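You operate a simulated robot arm through the tools that you are given. There is no shell and no other tool. Be economical: measure what you need, move in short steps, check, and stop when the job is done.

You are at the controls of a simulated two-armed robot. One attempt, no reset.

## Task
Fetch the green block from the top of the trials table and set it in the yellow tray. Take the teal block and put it in the green tote on the black rack. Take the white tube from the test bench and leave it in the rags carton. Press the black button two times. Pick up the blue box with the earliest date from the hatch bench with one hand, pass it to the other hand and put it on the top of the strap table. Put the teal brush from the hatch bench on the top of the feed table. Switch the white switch on. Take the blue filter on the corner table and put it away on the kiln shelf. Fetch the red funnel and set it on the blue sign on the top of the unload bench. Take the blue block from the top of the clamp table and put it on the order card. Fetch the white cup from the top of the slab rack and set it on the shelf under the clamp table. Fetch the teal cup and set it on the top of the issue table. Open the pan lid. The order is free. Set down upright: blue box, blue block, white cup, teal cup.

The check looks at the end state, three seconds after you hand in, the way a careful person would. Anything else that was tipped, shoved, dropped, spilled or broken makes it a failure. A push-on lid holds only when it is set on centred and level and pressed home; a screw cap is set on level and turned clockwise until tight.

## Robot
Two 7-joint arms with two-finger parallel grippers on one trunk, on a base that drives. Base frame: it is fixed to the floor where the robot stands at the start and does not move with it; the origin is under the middle of the robot, x ahead of it, y to its left, z up; the surface under the hand at the start is at about z = 82. Units: cm, rad, N and s.
The left shoulder is at the start at [11, 16.9, 149.2], the right one opposite. With the tool pointing down near the work surface each hand reaches from about 38 to 72 cm from the robot's upright axis, wherever it stands, measured 20 degrees to its own side. Places, roughly: black button [-110, 460, 90]; blue block (3x5x7 cm) [-540, 1010, 80]; blue box [-50, 1225, 100]; blue filter (6x6x13 cm) [-280, 550, 90]; blue sign [-1100, 1225, 75]; green block (5x5x3 cm) [60, -10, 80]; green tote (22x16x16 cm) [80, -240, 100]; kiln shelf (108x18 cm) [-848, 738, 86]; order card [-1000, 950, 75]; pan lid [60, 520, 90]; rags carton [50, 750, 100]; red funnel (12x9x10 cm) [-1440, 1050, 130]; shelf under the clamp table [-540, 1000, 20]; teal block (5x5x3 cm) [60, -20, 80]; teal brush (20x4x5 cm) [-40, 1220, 90]; teal cup (6x6x7 cm) [-1140, 1230, 90]; top of the feed table [-370, 1190, 70]; top of the issue table [-1430, 1130, 90]; top of the strap table [-220, 1190, 70]; white cup (7x7x8 cm) [-560, 1180, 80]; white switch [80, 740, 130]; white tube (3x3x6 cm) [50, 480, 90]; yellow tray (22x16x5 cm) [70, -200, 100]. Payload 1.57 kg a hand.
The TCP of each hand is the grasp point between the finger pads, 3 cm short of the fingertips. In the tool frame z runs along the fingers and y along their closing line. Largest opening 8 cm; finger width 1.7, thickness 1.2; the body of the gripper, 4 by 8.2 cm, starts 8 cm behind the TCP.
Orientation is told as [roll, pitch, yaw] about the base's x, y, z axes, in that order, counted from this pose: with the fingers straight down and closing along the base's y, the tool's x points along the base's -x, its y along +y and its z along -z.

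## Interface
- The arms move only by the tool nudge_tool. It takes "left_increments", "right_increments" or both (then of equal length, played together; a hand with none holds still); each is text: rows parted by semicolons, each of 7 numbers parted by spaces: the shift along the base's x, y, z in cm, then the turn, a rotation vector about the base's x, y, z in rad, then the gripper command, from -1 (shut) to 1 (fully open), values between in proportion. In form: x y z ax ay az claw; .... A call has 1 to 20 rows; each row is the pose to reach, as a shift and turn from the pose commanded when the call began. Rows are played at 5 a second. More than 5 cm and 0.15 rad between two rows, or a gripper value outside its range, and nothing of the call is played. Where a pose cannot be reached the arm comes as near as it can. A force on the tool above 40 N (or 10 N above the force at the start of the call, whichever is more), or a blocked arm, ends the call early, and 0.2 s more pass. Each finger travels about 7.2 cm/s and halts on what it meets, pressing with about 26 N; the grip force reading is that of the motor and also rises with nothing between the fingers. The clock runs only during rows and for 0.2 s after the last one: add rows that repeat a pose to give the fingers time. It gives the time, the measured TCP pose, the force on the tool (base axes), the opening and the grip force at its end, in the units of the frame above (readings bear some noise), with the torque about the TCP (base axes, N m) and any sound that the robot's microphone picked up.
- Cameras (640 x 400 px; columns grow to the right, rows downward): "scene" is now at [14.98, -3.26, 167.45]; the picture's right is [-0.45, -0.90, 0.00], its down [-0.70, 0.35, -0.63] and it looks along [0.56, -0.28, -0.78] (base axes); focal length 283 px, centre (320, 200). "left" rides on the left gripper at [7.2, 0.7, -12.2] in its tool frame; the picture's right is [-0.09, 1.00, 0.00], its down [-0.84, -0.08, -0.54] and it looks along [-0.54, -0.05, 0.84] (tool axes); focal length 238 px, centre (320, 200). "right" rides on the right gripper at [7.2, -0.7, -12.2] in its tool frame; the picture's right is [0.09, 1.00, 0.00], its down [-0.84, 0.08, -0.54] and it looks along [-0.54, 0.05, 0.84] (tool axes); focal length 238 px, centre (320, 200). There is no depth. A picture from a camera that has moved, and an enlarged one, comes with that camera's place and axes in the base frame and with its lens.
- capture(camera): a new picture of that camera. It takes no simulated time.
- slide_trunk(by): slides the trunk up (or, below 0, down) by that many cm; the arms and the scene camera ride with it, the base frame stays. It gives what a move gives, with no picture.
- base_move(legs): drives the robot by 1 to 6 legs, each [ahead, left, turn to the left] in cm, cm and rad, along the robot's own axes; the way and the turn of a leg run together, so that a leg with both is an arc; at most 150 cm and 3.142 rad a leg. The arms and the cameras ride along, it lands a little off, and it stops where it bumps. It gives what a move gives.
- turn_head(pan, tilt): turns the head with the scene camera to pan (to the left, within 1.501 rad either way) and tilt (down, from -0.506 to 1.204), counted from straight ahead of the robot. It gives what a move gives.
- zoom(camera, box): a new picture of the part [left, top, right, bottom] of that camera's present view, enlarged. It takes no simulated time.
- job_done(): hands the job in; it is judged then, once.

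Work in short steps. Places have to be worked out from the pictures, the camera data and where the tool is seen: move nearer, look again, correct. Check each grasp and each placing, and mend what went wrong. You have 567 turns and 370 pictures in all, those below and enlarged ones among them. Open the grippers and draw the arms clear of the work before you hand the job in, unless the task says otherwise; then end with one line.

The tools are called after "Request:" as a command line: name --argument value ..., lists and objects as JSON in quotes. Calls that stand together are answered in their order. nudge_tool: Moves the arms, as the interface text tells. Its arguments: {"type":"object","properties":{"left_increments":{"type":"string"},"right_increments":{"type":"string"}},"required":[]} The other tools are called the same way: slide_trunk (by) slides the trunk up or down; base_move (legs) drives the base; turn_head (pan, tilt) turns the head that bears the scene camera; capture (camera) takes a picture; zoom (camera, box) takes an enlarged picture of a part of a camera's view; job_done () hands the job in.

At the start:

```text
t: 0.0
left_ee_pos: [70.36, 10.53, 107.99]
left_orientation: [0.001, 0.0, 0.001]
left_ft_force: [0.4, -0.2, -0.9]
left_ft_torque: [0.0, 0.0, 0.01]
left_finger_gap: 7.99
left_gripper_force: 0.0
right_ee_pos: [49.56, -44.68, 99.76]
right_orientation: [0.002, -0.001, -0.001]
right_ft_force: [0.2, -0.4, 0.0]
right_ft_torque: [0.06, 0.06, 0.0]
right_finger_gap: 8.01
right_gripper_force: 0.1
trunk travel left (down, up): [-80.6, 8.4]
robot x, y, heading: [-0.1, 0.02, -0.002]
head pan, tilt: [-0.463, 0.89]
```

scene: 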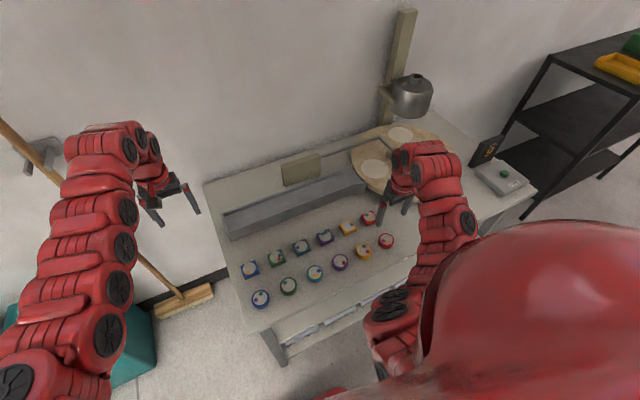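
right: 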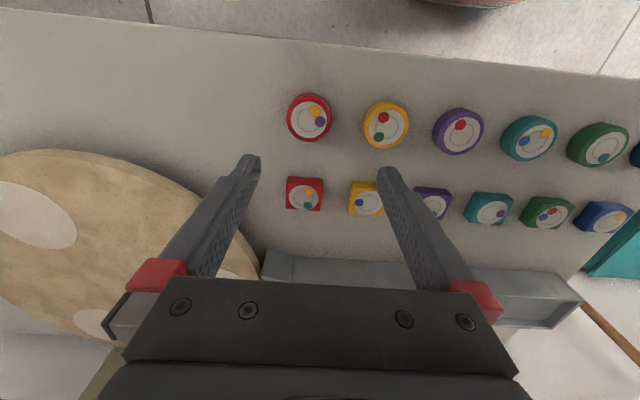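
left: 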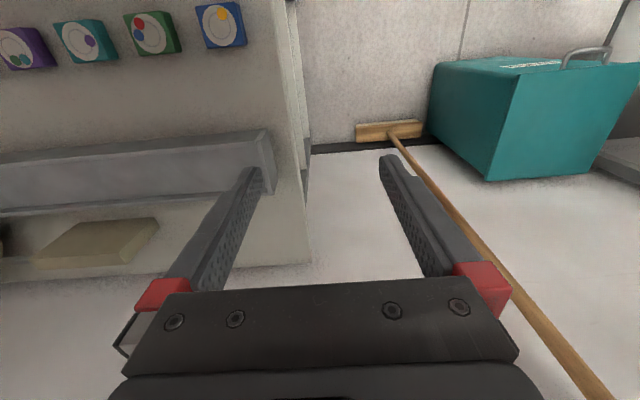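

The square green block is at about (59.5, -9.8) and the square teal one at (59.6, -18.8). I bring the right hand above the teal one to refine the position.

Request:
nudge_tool --right_increments "2 4.5 0 0 0 0 1; 4 9 0 0 0 0 1; 6 13.5 0 0 0 0 1; 8 18 0 0 0 0 1; 10 22 0 0 0 0 1; 10 26 0 0 0 0 1; 10 26 0 0 0 0 1" --left_increments "0 2 0 0 0 0 1; 0 4 0 0 0 0 1; 0 6 0 0 0 0 1; 0 8 0 0 0 0 1; 0 10 0 0 0 0 1; 0 10 0 0 0 0 1; 0 10 0 0 0 0 1"

Request:
capture --camera "right"

Request:
capture --camera "scene"

```text
t: 1.6
left_ee_pos: [70.32, 20.48, 108.02]
left_orientation: [0.001, -0.001, 0.002]
left_ft_force: [0.4, 0.5, -0.6]
left_ft_torque: [0.02, 0.02, -0.01]
left_finger_gap: 8.01
left_gripper_force: 0.1
right_ee_pos: [59.45, -18.78, 99.69]
right_orientation: [0.0, 0.0, 0.0]
right_ft_force: [0.5, 0.0, -0.4]
right_ft_torque: [0.0, 0.0, -0.04]
right_finger_gap: 7.97
right_gripper_force: 0.0
trunk travel left (down, up): [-80.6, 8.4]
robot x, y, heading: [0.27, 0.29, 0.001]
head pan, tilt: [-0.463, 0.89]
```

```text
366 pictures are left
camera right: at [52.39, -19.26, 112.01], right [-0.09, 1.0, 0.0], down [0.84, 0.08, 0.54], along [0.54, 0.05, -0.84], focal length 238 px, centre (320, 200)
```

right: 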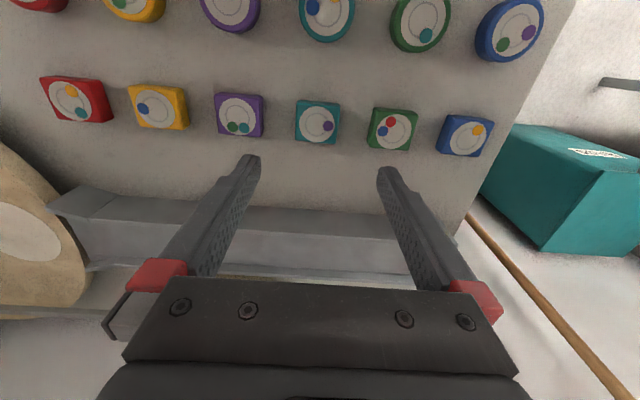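

```text
365 pictures are left
camera scene: at [14.99, -3.31, 167.44], right [-0.45, -0.9, 0.0], down [-0.7, 0.35, -0.63], along [0.56, -0.28, -0.78], focal length 283 px, centre (320, 200)
```

scene: 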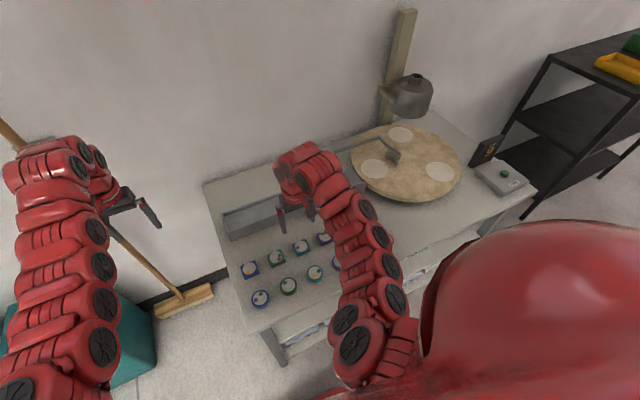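

The teal block is at about (59.4, -19.0) and aligned with the hand. I descend and grip it.

Request:
nudge_tool --right_increments "0 -0.2 -4 0 0 0 1; 0 -0.2 -8 0 0 0 1; 0 -0.2 -11 0 0 0 1; 0 -0.2 -12.5 0 0 0 1; 0 -0.2 -13.3 0 0 0 1; 0 -0.2 -14 0 0 0 1; 0 -0.2 -14 0 0 0 -1; 0 -0.2 -14 0 0 0 -1; 0 -0.2 -14 0 0 0 -1; 0 -0.2 -14 0 0 0 -1"

Request:
capture --camera "right"

```text
t: 3.8
left_ee_pos: [70.34, 20.64, 108.04]
left_orientation: [0.0, -0.001, 0.001]
left_ft_force: [0.5, 0.2, -0.1]
left_ft_torque: [0.01, -0.01, -0.01]
left_finger_gap: 8.0
left_gripper_force: 0.0
right_ee_pos: [59.39, -18.76, 85.79]
right_orientation: [0.002, 0.0, 0.0]
right_ft_force: [0.0, -0.3, 0.2]
right_ft_torque: [-0.01, 0.05, 0.02]
right_finger_gap: 4.93
right_gripper_force: 26.6
trunk travel left (down, up): [-80.6, 8.4]
robot x, y, heading: [0.22, -0.37, 0.001]
head pan, tilt: [-0.463, 0.89]
```

```text
364 pictures are left
camera right: at [52.31, -19.53, 98.01], right [-0.09, 1.0, 0.0], down [0.84, 0.08, 0.54], along [0.54, 0.05, -0.84], focal length 238 px, centre (320, 200)
```

right: 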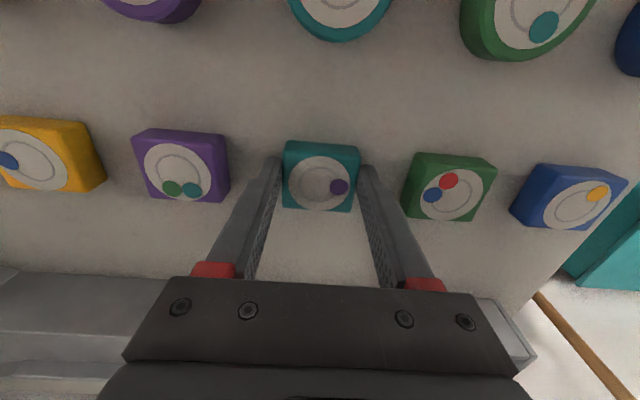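

Teal is gripped (gap 4.93). I lift it, swing the right hand aside, then bring the left hand over the green block.

Request:
nudge_tool --right_increments "0 0 5 0 0 0 -1; 0 0 10 0 0 0 -1; 0 0 14 0 0 0 -1; -2 -5 15 0 0 0 -1; -4 -9 16 0 0 0 -1; -6 -13 17 0 0 0 -1; -8 -17 17 0 0 0 -1; -10 -21 17 0 0 0 -1; -10 -25 17 0 0 0 -1"

Request:
nudge_tool --left_increments "-2 -4 0 0 0 0 1; -4 -8 0 0 0 0 1; -6 -12 0 0 0 0 1; -8 -16 0 0 0 0 1; -10 -20 0 0 0 0 1; -11 -24 -2 0 0 0 1; -11 -28 -5 0 0 0 1; -11 -31 -8 0 0 0 1; -11 -31 -10 0 0 0 1"

Request:
capture --camera "left"

Request:
capture --camera "right"

```text
refused: row 4 steps farther than a row can; nothing moved
```

```text
t: 5.8
left_ee_pos: [59.4, -10.56, 98.25]
left_orientation: [0.002, -0.002, 0.003]
left_ft_force: [1.6, 20.2, 5.0]
left_ft_torque: [-2.01, 0.27, 0.02]
left_finger_gap: 6.3
left_gripper_force: 0.0
left hand out of reach, approached as far as the arm can: row 4, 5, 6
right_ee_pos: [59.43, -19.04, 85.66]
right_orientation: [0.0, 0.001, -0.003]
right_ft_force: [-0.6, -1.2, 2.1]
right_ft_torque: [0.05, -0.07, -0.04]
right_finger_gap: 4.93
right_gripper_force: 26.1
trunk travel left (down, up): [-80.6, 8.4]
robot x, y, heading: [-0.2, 0.21, -0.004]
head pan, tilt: [-0.463, 0.89]
```

```text
363 pictures are left
camera left: at [52.19, -9.85, 110.3], right [0.09, 1.0, 0.0], down [0.84, -0.08, 0.54], along [0.54, -0.05, -0.84], focal length 238 px, centre (320, 200)
```

left: 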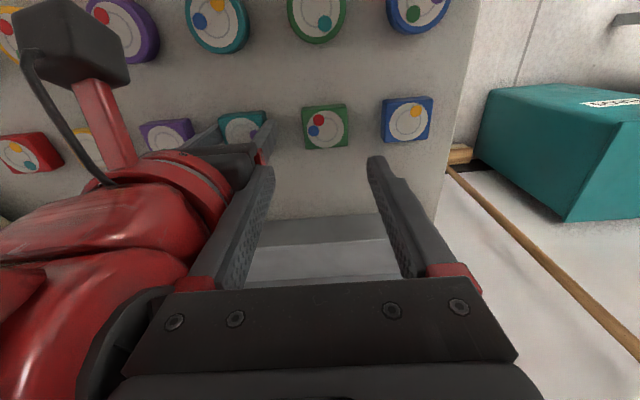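

```text
362 pictures are left
camera right: at [52.27, -19.64, 98.02], right [-0.09, 1.0, 0.0], down [0.84, 0.08, 0.54], along [0.54, 0.05, -0.84], focal length 238 px, centre (320, 200)
```

right: 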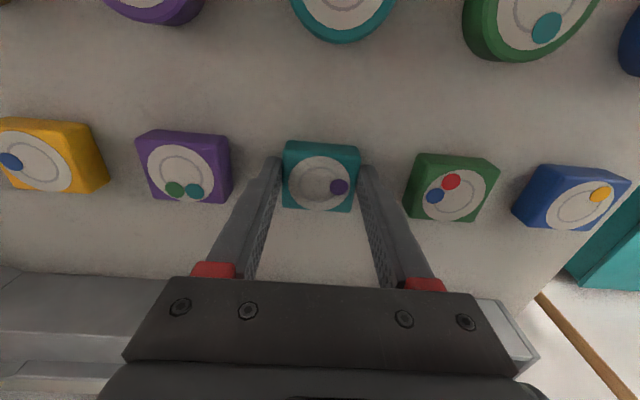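

My mistake: the right lift was refused, so the left finger now touches the right hand. I back the left hand off before doing anything else.

Request:
nudge_tool --left_increments "0 3 0 0 0 0 1; 0 6 2 0 0 0 1; 0 10 4 0 0 0 1; 0 14 6 0 0 0 1; 0 18 8 0 0 0 1; 2 22 8 0 0 0 1; 2 26 8 0 0 0 1"

```text
t: 7.4
left_ee_pos: [63.24, 14.42, 104.43]
left_orientation: [-0.001, 0.0, -0.001]
left_ft_force: [-0.3, 0.9, -0.3]
left_ft_torque: [0.01, -0.01, 0.01]
left_finger_gap: 7.99
left_gripper_force: 0.1
left hand out of reach, approached as far as the arm can: row 4, 5, 6, 7
right_ee_pos: [59.4, -18.83, 85.61]
right_orientation: [-0.001, 0.0, 0.0]
right_ft_force: [0.2, 0.4, 0.8]
right_ft_torque: [0.01, 0.02, -0.04]
right_finger_gap: 4.93
right_gripper_force: 26.1
trunk travel left (down, up): [-80.6, 8.4]
robot x, y, heading: [0.03, 0.06, -0.001]
head pan, tilt: [-0.463, 0.89]
```

The left hand is clear and the teal grip is intact. I lift the right hand with the block and swing it aside.

Request:
nudge_tool --right_increments "0 0 4 0 0 0 -1; 0 0 8 0 0 0 -1; 0 0 12 0 0 0 -1; -2 -4 13 0 0 0 -1; -4 -8 14 0 0 0 -1; -6 -12 15 0 0 0 -1; -8 -16 16 0 0 0 -1; -10 -20 16 0 0 0 -1; -11 -24 16 0 0 0 -1; -11 -28 16 0 0 0 -1; -11 -28 16 0 0 0 -1"

Request:
capture --camera "scene"

```text
t: 9.8
left_ee_pos: [63.09, 14.26, 104.48]
left_orientation: [0.001, 0.001, 0.0]
left_ft_force: [0.1, -0.9, 0.2]
left_ft_torque: [-0.03, 0.0, 0.01]
left_finger_gap: 7.99
left_gripper_force: 0.1
right_ee_pos: [49.06, -47.49, 100.53]
right_orientation: [0.0, -0.002, 0.003]
right_ft_force: [0.2, 0.1, -0.8]
right_ft_torque: [0.05, -0.01, -0.01]
right_finger_gap: 4.92
right_gripper_force: 26.2
right hand out of reach, approached as far as the arm can: row 6, 7, 8, 9, 10, 11
trunk travel left (down, up): [-80.6, 8.4]
robot x, y, heading: [0.16, 0.06, 0.006]
head pan, tilt: [-0.463, 0.89]
```

```text
361 pictures are left
camera scene: at [14.9, -3.38, 167.45], right [-0.45, -0.9, 0.0], down [-0.7, 0.35, -0.63], along [0.56, -0.28, -0.78], focal length 283 px, centre (320, 200)
```

scene: 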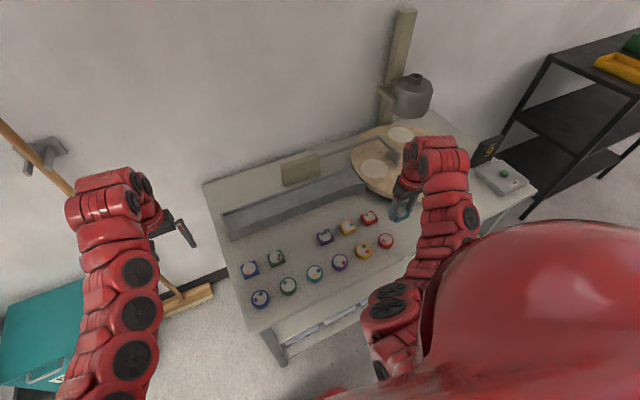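

Teal is held. I bring the left hand above the green block and check it before descending.

Request:
nudge_tool --left_increments "-1 -4 0 0 0 0 1; -2 -8 -2 0 0 0 1; -3 -12 -4 0 0 0 1; -3.5 -16 -6 0 0 0 1; -3.5 -20 -7 0 0 0 1; -3.5 -24.5 -7 0 0 0 1; -3.5 -24.5 -7 0 0 0 1"

Request:
capture --camera "left"

```text
t: 11.4
left_ee_pos: [60.3, -9.89, 97.57]
left_orientation: [-0.001, 0.001, 0.001]
left_ft_force: [-0.2, -0.6, 0.9]
left_ft_torque: [-0.03, 0.03, -0.01]
left_finger_gap: 7.98
left_gripper_force: 0.1
left hand out of reach, approached as far as the arm can: row 1
right_ee_pos: [49.07, -47.34, 100.57]
right_orientation: [-0.002, -0.002, 0.0]
right_ft_force: [-0.1, -0.8, -0.9]
right_ft_torque: [-0.02, -0.02, -0.01]
right_finger_gap: 4.94
right_gripper_force: 26.0
trunk travel left (down, up): [-80.6, 8.4]
robot x, y, heading: [0.21, -0.06, -0.003]
head pan, tilt: [-0.463, 0.89]
```

```text
360 pictures are left
camera left: at [53.02, -9.22, 109.69], right [0.09, 1.0, 0.0], down [0.84, -0.08, 0.54], along [0.54, -0.05, -0.84], focal length 238 px, centre (320, 200)
```

left: 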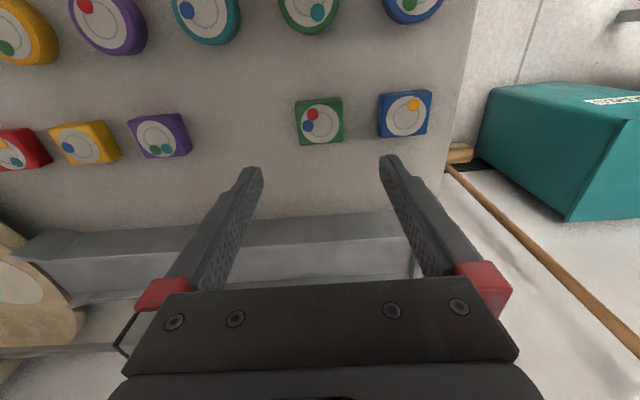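

Green is at (59.4, -9.8). I descend and grip.

Request:
nudge_tool --left_increments "-0.9 0 -4 0 0 0 1; -0.9 0.1 -8 0 0 0 1; -0.9 0.1 -10.5 0 0 0 1; -0.9 0.1 -11.9 0 0 0 1; -0.9 0.1 -11.9 0 0 0 -1; -0.9 0.1 -11.9 0 0 0 -1; -0.9 0.1 -11.9 0 0 0 -1; -0.9 0.1 -11.9 0 0 0 -1; -0.9 0.1 -8 0 0 0 -1; -0.9 0.1 -4 0 0 0 -1; -0.9 0.1 0 0 0 0 -1; -0.9 4 1 0 0 0 -1; -0.9 8 3 0 0 0 -1; -0.9 12 5 0 0 0 -1; -0.9 16 7 0 0 0 -1; -0.9 20 9 0 0 0 -1; -0.9 24 9 0 0 0 -1"

Request:
capture --camera "left"

Request:
turn_head --pan -1.2 --tilt 0.5

Request:
capture --camera "scene"

```text
t: 15.0
left_ee_pos: [62.12, 8.59, 103.49]
left_orientation: [0.0, 0.003, -0.001]
left_ft_force: [0.9, 0.6, -1.2]
left_ft_torque: [0.02, 0.0, 0.05]
left_finger_gap: 4.9
left_gripper_force: 26.5
left hand out of reach, approached as far as the arm can: row 14, 15, 16, 17
right_ee_pos: [49.0, -47.27, 100.49]
right_orientation: [-0.001, -0.002, 0.001]
right_ft_force: [-0.1, -0.5, -1.0]
right_ft_torque: [0.0, 0.02, -0.01]
right_finger_gap: 4.95
right_gripper_force: 26.3
trunk travel left (down, up): [-80.6, 8.4]
robot x, y, heading: [0.29, 0.09, 0.001]
head pan, tilt: [-0.463, 0.89]
```

```text
359 pictures are left
camera left: at [54.96, 9.26, 115.62], right [0.09, 1.0, 0.0], down [0.84, -0.08, 0.54], along [0.54, -0.05, -0.84], focal length 238 px, centre (320, 200)
```

left: 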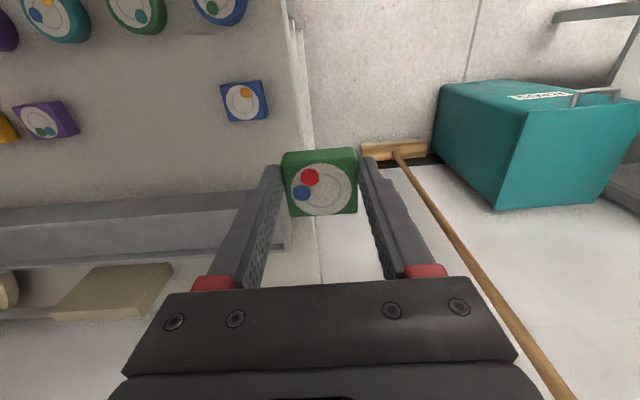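

```text
t: 16.1
left_ee_pos: [62.07, 8.58, 103.55]
left_orientation: [0.0, 0.001, 0.001]
left_ft_force: [0.1, 0.3, -0.6]
left_ft_torque: [0.01, 0.02, 0.01]
left_finger_gap: 4.92
left_gripper_force: 26.1
right_ee_pos: [49.07, -47.25, 100.55]
right_orientation: [-0.001, -0.002, -0.001]
right_ft_force: [0.5, -0.6, -0.7]
right_ft_torque: [0.01, 0.02, 0.02]
right_finger_gap: 4.94
right_gripper_force: 26.1
trunk travel left (down, up): [-80.6, 8.4]
robot x, y, heading: [0.11, -0.19, 0.001]
head pan, tilt: [-1.201, 0.499]
```

```text
358 pictures are left
camera scene: at [11.5, -8.35, 170.75], right [-0.93, -0.36, 0.0], down [-0.17, 0.45, -0.88], along [0.32, -0.82, -0.48], focal length 283 px, centre (320, 200)
```

scene: 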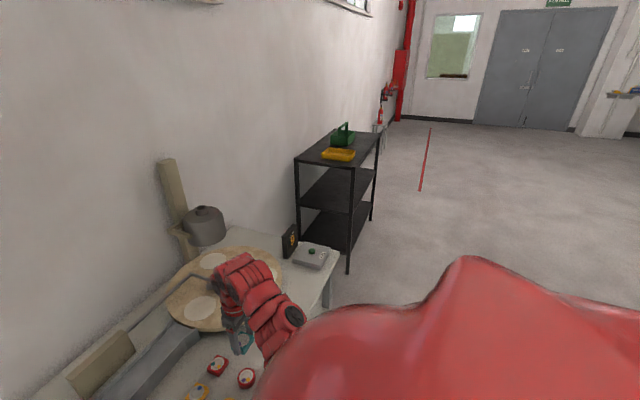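

Both blocks are held. The rack front edge is near x=55, y from -185 to -275, top z about 97. I raise the trunk, back off and drive right to stand in front of it.

Request:
slide_trunk --by 8

Request:
base_move --legs '[[-45, 0, 0], [0, -110, 0], [0, -105, 0]]'

Request:
turn_head --pan 0 --tilt 0.6

Request:
capture --camera "scene"

```text
t: 17.3
left_ee_pos: [62.19, 8.44, 111.51]
left_orientation: [0.0, 0.002, 0.0]
left_ft_force: [0.1, -0.5, -1.0]
left_ft_torque: [0.01, -0.04, -0.02]
left_finger_gap: 4.95
left_gripper_force: 25.6
right_ee_pos: [49.03, -47.29, 108.58]
right_orientation: [0.0, -0.002, 0.0]
right_ft_force: [0.8, 0.8, -0.8]
right_ft_torque: [0.03, 0.01, 0.02]
right_finger_gap: 4.92
right_gripper_force: 26.4
trunk travel left (down, up): [-88.6, 0.4]
robot x, y, heading: [-0.36, -0.05, 0.004]
head pan, tilt: [-1.201, 0.499]
```

```text
t: 30.3
left_ee_pos: [16.53, -208.85, 111.57]
left_orientation: [-0.001, 0.0, -0.005]
left_ft_force: [0.1, 0.3, -0.8]
left_ft_torque: [0.0, 0.0, 0.01]
left_finger_gap: 4.92
left_gripper_force: 26.2
right_ee_pos: [3.22, -264.5, 108.56]
right_orientation: [0.0, -0.001, -0.008]
right_ft_force: [0.1, 0.2, -1.2]
right_ft_torque: [0.02, -0.01, 0.01]
right_finger_gap: 4.92
right_gripper_force: 25.7
trunk travel left (down, up): [-88.6, 0.4]
robot x, y, heading: [-45.9, -217.18, -0.009]
head pan, tilt: [-1.201, 0.499]
```

```text
t: 31.7
left_ee_pos: [16.6, -208.95, 111.59]
left_orientation: [0.001, 0.0, -0.006]
left_ft_force: [-0.6, 0.6, -1.3]
left_ft_torque: [-0.01, 0.02, 0.0]
left_finger_gap: 4.93
left_gripper_force: 26.2
right_ee_pos: [3.27, -264.6, 108.57]
right_orientation: [0.0, -0.001, -0.007]
right_ft_force: [1.2, 0.0, -0.6]
right_ft_torque: [0.03, 0.04, 0.0]
right_finger_gap: 4.93
right_gripper_force: 25.7
trunk travel left (down, up): [-88.6, 0.4]
robot x, y, heading: [-45.72, -216.77, -0.006]
head pan, tilt: [0.0, 0.6]
```

```text
357 pictures are left
camera scene: at [-28.56, -217.01, 177.85], right [-0.01, -1.0, 0.0], down [-0.57, 0.0, -0.82], along [0.82, -0.01, -0.57], focal length 283 px, centre (320, 200)
```

scene: 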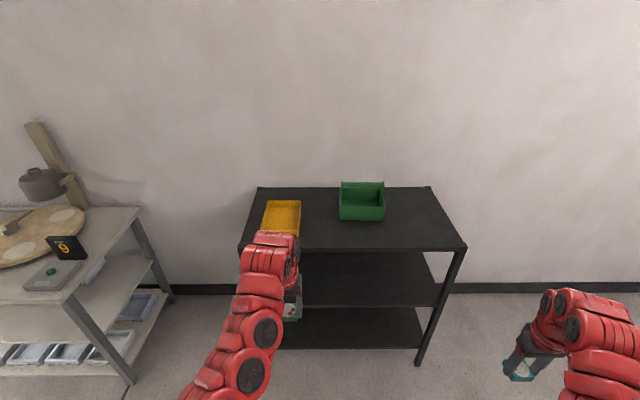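

The tray centre is at about (71, -201) and the tote at about (80, -238), on a rack top at z about 97. I drive up to the rack.

Request:
base_move --legs '[[57, 0, 0]]'

Request:
capture --camera "scene"

Request:
capture --camera "left"

Request:
capture --camera "right"

```text
t: 35.0
left_ee_pos: [73.72, -209.9, 111.7]
left_orientation: [0.001, 0.002, -0.012]
left_ft_force: [-0.1, 0.1, 0.1]
left_ft_torque: [0.0, 0.02, -0.01]
left_finger_gap: 4.92
left_gripper_force: 25.5
right_ee_pos: [59.87, -265.61, 108.57]
right_orientation: [0.001, -0.001, -0.013]
right_ft_force: [0.3, -0.5, -0.7]
right_ft_torque: [0.01, -0.02, -0.01]
right_finger_gap: 4.93
right_gripper_force: 25.4
trunk travel left (down, up): [-88.6, 0.4]
robot x, y, heading: [11.43, -217.49, -0.013]
head pan, tilt: [0.0, 0.6]
```

```text
356 pictures are left
camera scene: at [28.36, -217.68, 177.86], right [-0.01, -1.0, 0.0], down [-0.56, 0.01, -0.83], along [0.83, -0.01, -0.56], focal length 283 px, centre (320, 200)
```

scene: 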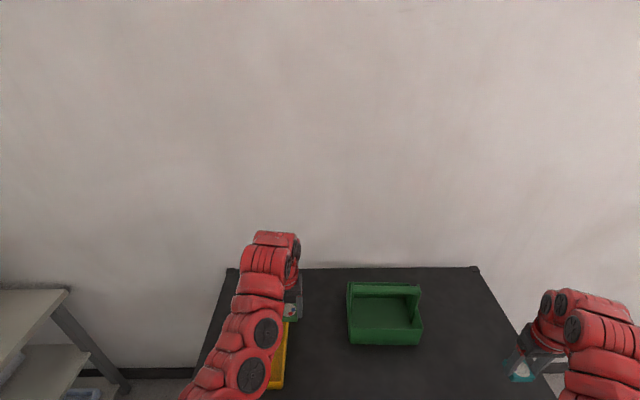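

```text
355 pictures are left
camera left: at [66.43, -209.11, 123.65], right [0.11, 0.99, 0.0], down [0.84, -0.09, 0.54], along [0.54, -0.06, -0.84], focal length 238 px, centre (320, 200)
```

left: 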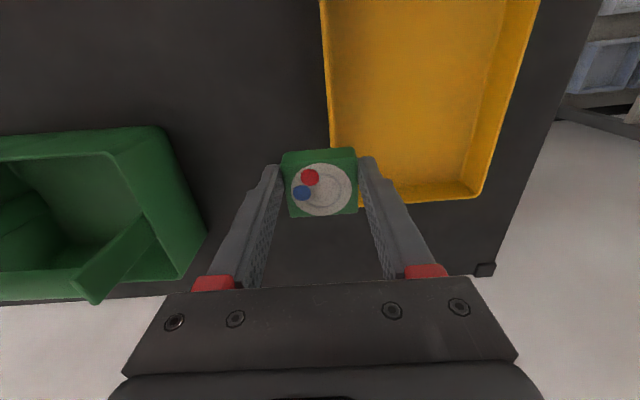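

```text
354 pictures are left
camera right: at [52.6, -266.09, 120.87], right [-0.08, 1.0, 0.0], down [0.84, 0.07, 0.54], along [0.54, 0.04, -0.84], focal length 238 px, centre (320, 200)
```

right: 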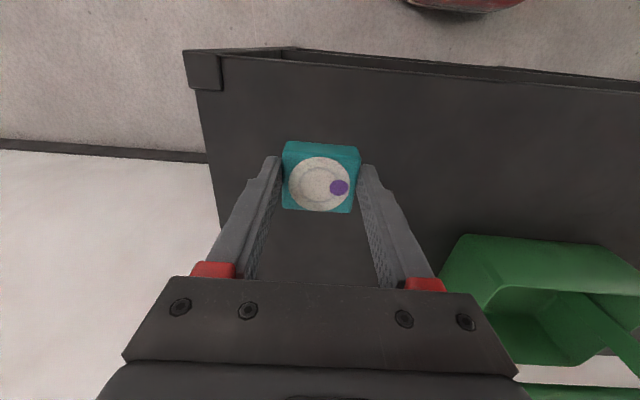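

Tray: centre about (71, -200), floor z about 98. I move the left hand over its middle and lower toward the floor.

Request:
nudge_tool --left_increments "-1 4 0 0 0 0 -1; -2 7 0 0 0 0 -1; -2.7 9.9 0 0 0 0 -1; -2.7 9.9 -4 0 0 0 -1; -2.7 9.9 -7.5 0 0 0 -1; -2.7 9.9 -8.5 0 0 0 -1; -2.7 9.9 -8.5 0 0 0 -1"

Request:
capture --camera "left"

Request:
capture --camera "scene"

```text
t: 36.6
left_ee_pos: [70.93, -199.97, 103.02]
left_orientation: [0.0, 0.0, -0.012]
left_ft_force: [0.8, -0.6, -1.2]
left_ft_torque: [0.01, 0.0, 0.01]
left_finger_gap: 4.94
left_gripper_force: 26.2
left hand out of reach, approached as far as the arm can: row 1, 2, 3
right_ee_pos: [59.73, -265.6, 108.55]
right_orientation: [0.001, -0.003, -0.014]
right_ft_force: [0.3, -0.3, -1.5]
right_ft_torque: [-0.01, 0.04, -0.02]
right_finger_gap: 4.97
right_gripper_force: 26.4
trunk travel left (down, up): [-88.6, 0.4]
robot x, y, heading: [11.68, -217.41, -0.013]
head pan, tilt: [0.0, 0.6]
```

```text
353 pictures are left
camera left: at [63.78, -199.17, 115.1], right [0.11, 0.99, 0.0], down [0.84, -0.09, 0.54], along [0.54, -0.06, -0.84], focal length 238 px, centre (320, 200)
```

left: 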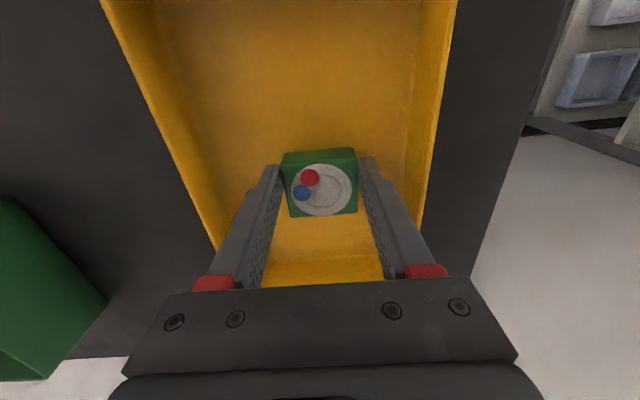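

```text
352 pictures are left
camera scene: at [28.41, -217.72, 177.85], right [-0.01, -1.0, 0.0], down [-0.56, 0.01, -0.83], along [0.82, -0.01, -0.56], focal length 283 px, centre (320, 200)
```

scene: 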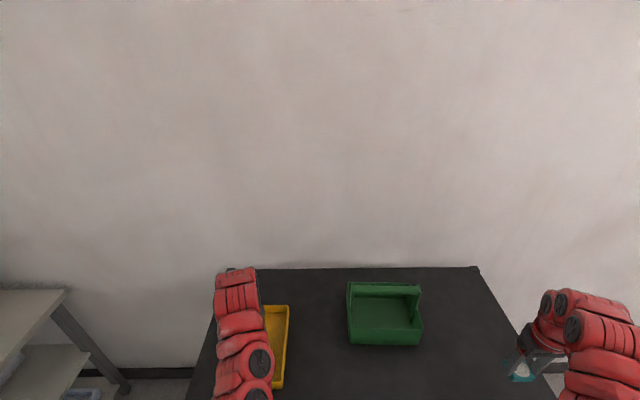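

The block is inside the tray outline. I lower slowly until contact.

Request:
nudge_tool --left_increments "0 0 -0.4 0 0 0 -1; 0 0 -0.8 0 0 0 -1; 0 0 -1.2 0 0 0 -1; 0 0 -1.6 0 0 0 -1"

```text
t: 37.6
left_ee_pos: [71.0, -199.98, 101.66]
left_orientation: [0.001, -0.005, -0.013]
left_ft_force: [2.9, 0.9, 19.1]
left_ft_torque: [0.02, -0.01, 0.03]
left_finger_gap: 4.93
left_gripper_force: 26.1
right_ee_pos: [59.67, -265.65, 108.67]
right_orientation: [0.001, -0.005, -0.014]
right_ft_force: [0.4, 0.2, -0.9]
right_ft_torque: [0.02, 0.01, 0.04]
right_finger_gap: 4.93
right_gripper_force: 26.0
trunk travel left (down, up): [-88.6, 0.4]
robot x, y, heading: [11.76, -217.47, -0.017]
head pan, tilt: [0.0, 0.6]
```

Contact. I release and rise.

Request:
nudge_tool --left_increments "0 0 0.2 0 0 0 -0.2; 0 0 0.2 0 0 0 1; 0 0 0.2 0 0 0 1; 0 0 4 0 0 0 1; 0 0 8 0 0 0 1; 0 0 12 0 0 0 1; 0 0 16 0 0 0 1; -3 0 18 0 0 0 1; -7 0 18 0 0 0 1; -11 2 18 0 0 0 1; -15 2 18 0 0 0 1; -18 2 18 0 0 0 1"

Request:
capture --camera "scene"

```text
t: 40.2
left_ee_pos: [74.27, -199.66, 111.11]
left_orientation: [0.002, 0.001, -0.012]
left_ft_force: [0.2, -0.7, -0.2]
left_ft_torque: [-0.05, -0.03, 0.0]
left_finger_gap: 8.02
left_gripper_force: 0.1
left hand out of reach, approached as far as the arm can: row 5, 6, 7, 8, 9, 10, 11, 12
right_ee_pos: [59.91, -265.61, 108.46]
right_orientation: [0.0, -0.001, -0.012]
right_ft_force: [0.5, 0.3, -0.5]
right_ft_torque: [0.02, 0.01, -0.03]
right_finger_gap: 4.92
right_gripper_force: 25.9
trunk travel left (down, up): [-88.6, 0.4]
robot x, y, heading: [11.41, -217.56, -0.014]
head pan, tilt: [0.0, 0.6]
```

```text
351 pictures are left
camera scene: at [28.46, -217.69, 177.85], right [-0.01, -1.0, 0.0], down [-0.57, 0.01, -0.82], along [0.82, -0.01, -0.57], focal length 283 px, centre (320, 200)
```

scene: 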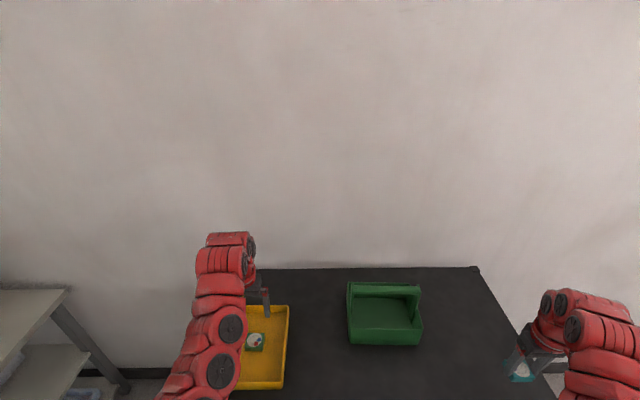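

Green block rests in the tray. Now a close look at the tote.

Request:
zoom --camera "scene" --box '[310, 250, 470, 370]'

```text
3.33 times, centred on (390, 310) of scene
camera zoom: at [28.46, -217.69, 177.85], right [-0.01, -1.0, 0.0], down [-0.57, 0.01, -0.82], along [0.82, -0.01, -0.57], focal length 942 px, centre (87, -167)
```

zoom: 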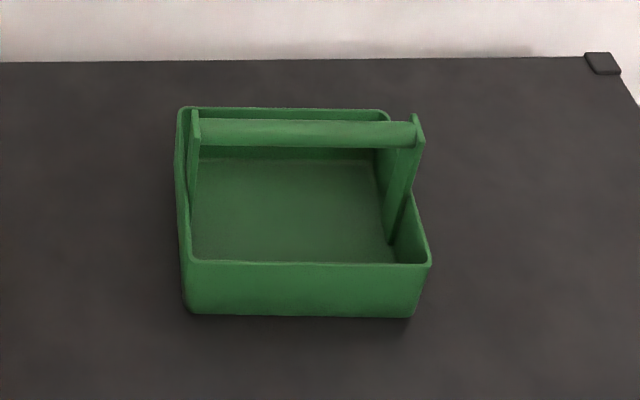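

The tote has its bar across the middle (x about 78, z about 113), the front half open, floor about z 98. I'll place the block in the front half with the hand tilted away from the bar. First I back the base 5 cm for better height reach.

Request:
base_move --legs '[[-5, 0, 0]]'

Request:
nudge_tool --right_increments "2 4.5 1 0 0 0 -1; 4 9 2 0 0 0 -1; 5 13.5 3 0 0 0 -1; 6 18 4 0 0 0 -1; 7 22.5 5 0 0 0 -1; 8 26 6 0 0 0 -1; 9 29.5 6.5 0 0 0 -1; 9 29.5 6.5 0 0 0 -1"

Request:
capture --camera "right"

```text
t: 41.1
left_ee_pos: [69.77, -199.64, 110.67]
left_orientation: [0.0, 0.005, -0.013]
left_ft_force: [0.1, 0.2, -0.2]
left_ft_torque: [-0.03, 0.03, 0.02]
left_finger_gap: 7.98
left_gripper_force: 0.0
right_ee_pos: [55.46, -265.47, 108.29]
right_orientation: [0.002, 0.003, -0.013]
right_ft_force: [-0.3, 1.1, -0.7]
right_ft_torque: [0.01, 0.04, 0.01]
right_finger_gap: 4.96
right_gripper_force: 26.0
trunk travel left (down, up): [-88.6, 0.4]
robot x, y, heading: [6.47, -217.33, -0.014]
head pan, tilt: [0.0, 0.6]
```

```text
refused: row 1 steps farther than a row can; nothing moved
```

```text
349 pictures are left
camera right: at [48.31, -266.06, 120.63], right [-0.08, 1.0, 0.0], down [0.84, 0.07, 0.54], along [0.54, 0.04, -0.84], focal length 238 px, centre (320, 200)
```

right: 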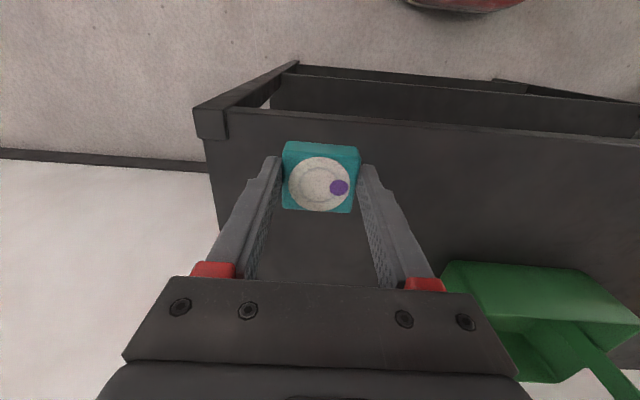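

Request:
nudge_tool --right_increments "1 4 0.5 0 0 0 -1; 2 8 1 0 0 0 -1; 3 12 1.5 0 0 0 -1; 4 16 2.5 0 0 0 -1; 5 20 3.5 0 0 0 -1; 6 24 4.5 0 0 0 -1; 7 27 5.5 0 0 0 -1; 8 29.5 6 0 0 0 -1; 8 29.5 6 0 0 0 -1"

Request:
capture --camera "right"

```text
t: 43.1
left_ee_pos: [69.37, -199.53, 111.23]
left_orientation: [-0.001, 0.001, -0.015]
left_ft_force: [-0.4, -0.2, -0.4]
left_ft_torque: [0.01, 0.01, -0.03]
left_finger_gap: 8.01
left_gripper_force: 0.1
right_ee_pos: [61.03, -237.43, 107.62]
right_orientation: [0.003, -0.01, -0.017]
right_ft_force: [-1.5, 1.4, -0.1]
right_ft_torque: [0.02, -0.04, -0.01]
right_finger_gap: 4.92
right_gripper_force: 26.4
right hand out of reach, approached as far as the arm can: row 1, 2, 3, 4, 5, 6, 7, 8, 9
trunk travel left (down, up): [-88.6, 0.4]
robot x, y, heading: [6.6, -217.46, -0.016]
head pan, tilt: [0.0, 0.6]
```

```text
348 pictures are left
camera right: at [53.6, -237.95, 119.8], right [-0.08, 1.0, 0.0], down [0.83, 0.06, 0.55], along [0.55, 0.04, -0.84], focal length 238 px, centre (320, 200)
```

right: 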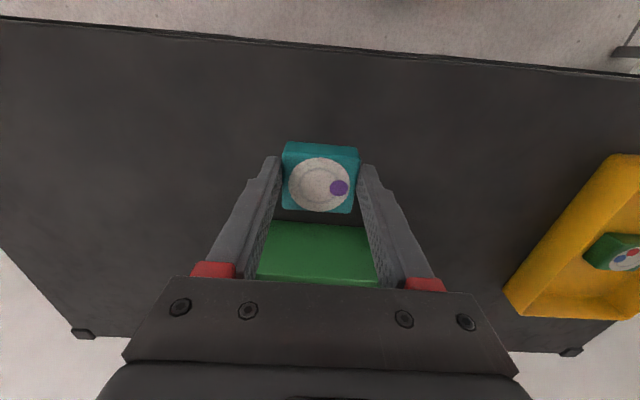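

The height is limited by the short radius, so I back off more and extend the arm to gain height.

Request:
base_move --legs '[[-13, 0, 0]]'

Request:
nudge_tool --right_increments "4 0 0 0 0 0 -1; 8 0 1 0 0 0 -1; 12 0 2 0 0 0 -1; 14 0 4 0 0 0 -1; 14 0 6 0 0 0 -1; 14 0 6 0 0 0 -1"

```text
t: 44.4
left_ee_pos: [56.51, -199.57, 110.98]
left_orientation: [0.001, 0.001, -0.015]
left_ft_force: [0.6, -0.1, 0.2]
left_ft_torque: [-0.01, 0.04, -0.03]
left_finger_gap: 8.01
left_gripper_force: 0.1
right_ee_pos: [47.91, -237.32, 107.48]
right_orientation: [0.003, -0.01, -0.017]
right_ft_force: [-0.4, 0.1, -0.6]
right_ft_torque: [0.0, 0.04, 0.04]
right_finger_gap: 4.94
right_gripper_force: 26.0
trunk travel left (down, up): [-88.6, 0.4]
robot x, y, heading: [-6.37, -217.81, -0.016]
head pan, tilt: [0.0, 0.6]
```

```text
t: 45.8
left_ee_pos: [56.22, -199.51, 111.18]
left_orientation: [0.0, 0.002, -0.017]
left_ft_force: [0.1, -0.3, 0.7]
left_ft_torque: [0.03, 0.0, 0.0]
left_finger_gap: 8.03
left_gripper_force: 0.0
right_ee_pos: [61.65, -237.49, 113.6]
right_orientation: [0.004, -0.009, -0.017]
right_ft_force: [0.1, -0.1, -1.2]
right_ft_torque: [0.04, -0.01, -0.02]
right_finger_gap: 4.93
right_gripper_force: 26.1
trunk travel left (down, up): [-88.6, 0.4]
robot x, y, heading: [-6.43, -217.14, -0.015]
head pan, tilt: [0.0, 0.6]
```

Request:
nudge_tool --right_increments "2 0.3 0.5 0 -0.1 0 -1; 4.5 0.6 0.5 0 -0.2 0 -1; 7 1 0.5 0 -0.3 0 -1; 10 1.2 0.5 0 -0.3 0 -1; 13 1.2 0.5 0 -0.3 0 -1; 13 1.2 0.5 0 -0.3 0 -1"

Request:
capture --camera "right"

Request:
capture --camera "scene"

```text
t: 47.2
left_ee_pos: [56.29, -199.54, 111.04]
left_orientation: [-0.001, 0.0, -0.016]
left_ft_force: [0.0, 0.1, 0.0]
left_ft_torque: [-0.01, -0.03, -0.01]
left_finger_gap: 7.99
left_gripper_force: 0.1
right_ee_pos: [73.11, -236.26, 114.09]
right_orientation: [0.008, -0.312, -0.016]
right_ft_force: [0.2, 0.0, -1.4]
right_ft_torque: [0.0, 0.04, -0.04]
right_finger_gap: 4.89
right_gripper_force: 25.9
right hand out of reach, approached as far as the arm can: row 5, 6
trunk travel left (down, up): [-88.6, 0.4]
robot x, y, heading: [-6.74, -217.56, -0.014]
head pan, tilt: [0.0, 0.6]
```

```text
347 pictures are left
camera right: at [62.57, -236.81, 123.68], right [-0.07, 1.0, -0.02], down [0.63, 0.06, 0.77], along [0.77, 0.04, -0.64], focal length 238 px, centre (320, 200)
```

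right: 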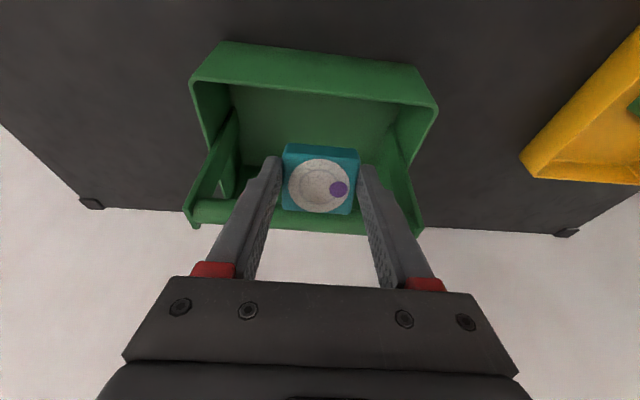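

```text
346 pictures are left
camera scene: at [10.38, -217.45, 177.85], right [-0.02, -1.0, 0.0], down [-0.56, 0.01, -0.83], along [0.82, -0.01, -0.56], focal length 283 px, centre (320, 200)
```

scene: 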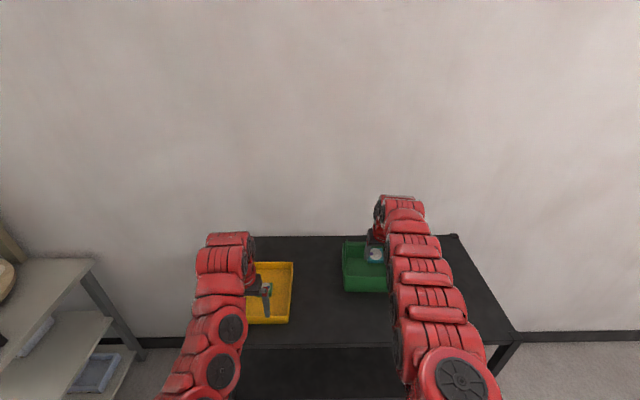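

Block is over the front half, centred. I lower it past the bar, keeping clear, to just above the floor.

Request:
nudge_tool --right_increments "-0.6 0 -1 0 0 0 -1; -0.6 0 -3 0 0 0 -1; -0.4 0 -5 0 0 0 -1; 0 0 -7 0 0 0 -1; 0.3 0 -9 0 0 0 -1; 0.3 0 -10.3 0 0 0 -1; 0.3 0 -10.3 0 0 0 -1"

Request:
capture --camera "right"

```text
t: 48.8
left_ee_pos: [56.2, -199.61, 111.07]
left_orientation: [0.002, 0.002, -0.016]
left_ft_force: [-0.1, -0.5, 0.3]
left_ft_torque: [-0.01, 0.04, 0.03]
left_finger_gap: 8.02
left_gripper_force: 0.1
right_ee_pos: [71.86, -236.55, 105.46]
right_orientation: [0.009, -0.309, -0.018]
right_ft_force: [0.6, -0.1, -0.3]
right_ft_torque: [0.01, 0.01, 0.01]
right_finger_gap: 4.9
right_gripper_force: 25.5
right hand out of reach, approached as far as the arm can: row 4, 5, 6, 7
trunk travel left (down, up): [-88.6, 0.4]
robot x, y, heading: [-6.81, -217.05, -0.017]
head pan, tilt: [0.0, 0.6]
```

```text
345 pictures are left
camera right: at [61.25, -237.16, 114.91], right [-0.07, 1.0, -0.02], down [0.63, 0.06, 0.77], along [0.77, 0.04, -0.64], focal length 238 px, centre (320, 200)
```

right: 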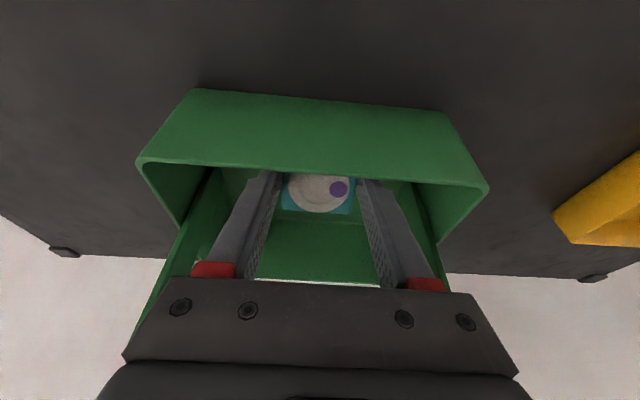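

At the reach limit but inside the tote. I drive ahead 1.5 cm, then lower the rest.

Request:
base_move --legs '[[1.5, 0, 0]]'

Request:
nudge_tool --right_increments "0 0 -0.8 0 0 0 -1; 0 0 -1.6 0 0 0 -1; 0 0 -2.2 0 0 0 -1; 0 0 -2.6 0 0 0 -1"

```text
t: 49.6
left_ee_pos: [57.43, -199.59, 111.3]
left_orientation: [0.0, -0.003, -0.014]
left_ft_force: [0.2, 0.7, 1.1]
left_ft_torque: [0.02, -0.01, -0.01]
left_finger_gap: 8.01
left_gripper_force: 0.1
right_ee_pos: [72.98, -236.46, 105.67]
right_orientation: [0.01, -0.311, -0.018]
right_ft_force: [0.4, 0.1, -0.6]
right_ft_torque: [0.02, -0.03, 0.0]
right_finger_gap: 4.92
right_gripper_force: 25.6
trunk travel left (down, up): [-88.6, 0.4]
robot x, y, heading: [-5.26, -217.28, -0.018]
head pan, tilt: [0.0, 0.6]
```

```text
t: 50.6
left_ee_pos: [57.79, -199.61, 111.07]
left_orientation: [0.002, 0.002, -0.018]
left_ft_force: [0.2, -0.2, -0.3]
left_ft_torque: [0.03, 0.02, -0.03]
left_finger_gap: 7.99
left_gripper_force: 0.1
right_ee_pos: [72.62, -236.59, 103.56]
right_orientation: [0.008, -0.308, -0.018]
right_ft_force: [-0.6, 0.6, -0.6]
right_ft_torque: [0.01, 0.0, -0.03]
right_finger_gap: 4.93
right_gripper_force: 25.9
right hand out of reach, approached as far as the arm can: row 2, 3, 4
trunk travel left (down, up): [-88.6, 0.4]
robot x, y, heading: [-5.28, -217.65, -0.018]
head pan, tilt: [0.0, 0.6]
```

About 1 cm above the floor. I release and raise straight up.

Request:
nudge_tool --right_increments "0 0 0 0 0 0 0.2; 0 0 0 0 0 0 1; 0 0 0 0 0 0 1; 0 0 3 0 0 0 1; 0 0 6 0 0 0 1; 0 0 9 0 0 0 1; -3 0 10 0 0.1 0 1; -7 0 10 0 0.2 0 1; -11 0 10 0 0.3 0 1"

Request:
capture --camera "scene"

```text
t: 52.6
left_ee_pos: [57.56, -199.66, 111.11]
left_orientation: [-0.001, 0.001, -0.015]
left_ft_force: [0.2, 0.3, -0.4]
left_ft_torque: [0.0, 0.01, 0.0]
left_finger_gap: 7.99
left_gripper_force: 0.0
right_ee_pos: [61.33, -236.55, 113.56]
right_orientation: [0.004, -0.01, -0.016]
right_ft_force: [-0.6, 0.2, 0.3]
right_ft_torque: [-0.01, -0.01, -0.01]
right_finger_gap: 8.01
right_gripper_force: 0.1
trunk travel left (down, up): [-88.6, 0.4]
robot x, y, heading: [-4.99, -217.36, -0.019]
head pan, tilt: [0.0, 0.6]
```

```text
344 pictures are left
camera scene: at [11.78, -217.33, 177.86], right [-0.02, -1.0, 0.0], down [-0.56, 0.01, -0.83], along [0.83, -0.01, -0.56], focal length 283 px, centre (320, 200)
```

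scene: 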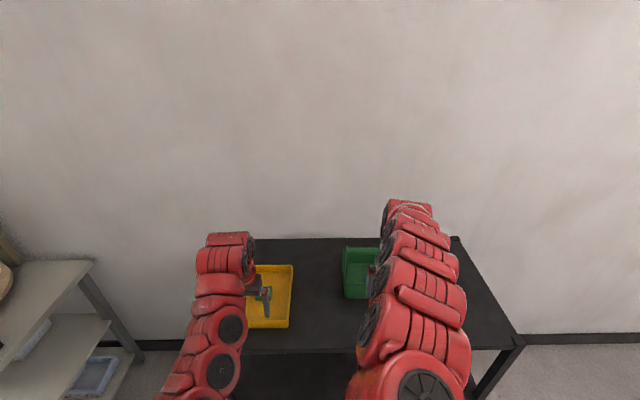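

I back away from the rack, check the tote, then turn left to look along the way to the test bench.

Request:
base_move --legs '[[-45, 0, 0]]'

Request:
zoom --camera "scene" --box '[220, 150, 460, 300]'

Request:
base_move --legs '[[0, 0, 1.57]]'

Request:
turn_head --pan 0 --tilt 0.35

Request:
capture --camera "scene"

```text
t: 55.3
left_ee_pos: [12.24, -198.69, 111.1]
left_orientation: [-0.001, 0.002, -0.016]
left_ft_force: [0.2, 0.0, -0.3]
left_ft_torque: [0.0, 0.0, -0.03]
left_finger_gap: 8.01
left_gripper_force: 0.1
right_ee_pos: [15.78, -235.76, 113.4]
right_orientation: [0.005, -0.008, -0.017]
right_ft_force: [0.6, 0.9, -0.7]
right_ft_torque: [-0.03, 0.0, 0.01]
right_finger_gap: 8.0
right_gripper_force: 0.0
trunk travel left (down, up): [-88.6, 0.4]
robot x, y, heading: [-50.87, -216.55, -0.014]
head pan, tilt: [0.0, 0.6]
```

```text
2.67 times, centred on (340, 225) of scene
camera zoom: at [-33.59, -216.7, 177.83], right [-0.02, -1.0, 0.0], down [-0.57, 0.01, -0.82], along [0.82, -0.01, -0.57], focal length 754 px, centre (267, 133)
```

zoom: 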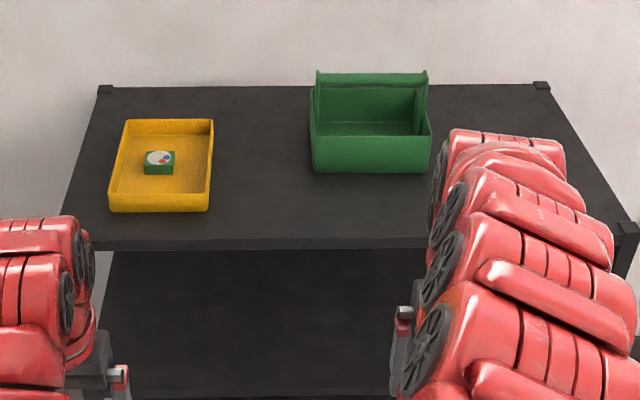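

```text
t: 59.6
left_ee_pos: [-69.2, -153.88, 111.13]
left_orientation: [0.004, 0.001, 1.566]
left_ft_force: [-0.8, 0.8, -0.3]
left_ft_torque: [-0.02, 0.03, 0.01]
left_finger_gap: 8.0
left_gripper_force: 0.1
right_ee_pos: [-32.28, -149.97, 113.48]
right_orientation: [0.005, -0.01, 1.567]
right_ft_force: [0.0, -0.2, -1.1]
right_ft_torque: [0.03, 0.0, -0.01]
right_finger_gap: 8.02
right_gripper_force: 0.1
trunk travel left (down, up): [-88.6, 0.4]
robot x, y, heading: [-50.8, -216.71, 1.568]
head pan, tilt: [0.0, 0.6]
```

```text
t: 60.3
left_ee_pos: [-69.25, -153.97, 111.07]
left_orientation: [0.001, 0.001, 1.564]
left_ft_force: [-0.1, 0.1, 0.7]
left_ft_torque: [0.0, -0.02, 0.02]
left_finger_gap: 7.97
left_gripper_force: 0.0
right_ee_pos: [-32.33, -149.93, 113.39]
right_orientation: [0.004, -0.01, 1.566]
right_ft_force: [0.0, 0.9, 0.1]
right_ft_torque: [-0.02, -0.01, 0.0]
right_finger_gap: 7.99
right_gripper_force: 0.0
trunk travel left (down, up): [-88.6, 0.4]
robot x, y, heading: [-51.04, -216.8, 1.569]
head pan, tilt: [0.0, 0.351]
```

```text
342 pictures are left
camera scene: at [-50.53, -199.07, 180.12], right [1.0, -0.01, 0.0], down [0.0, -0.34, -0.94], along [0.01, 0.94, -0.34], focal length 283 px, centre (320, 200)
```

scene: 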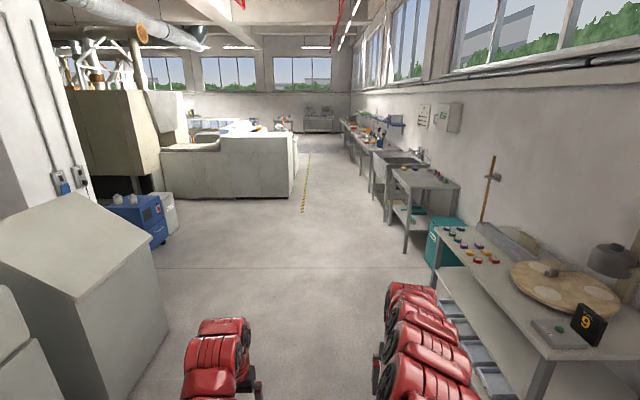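

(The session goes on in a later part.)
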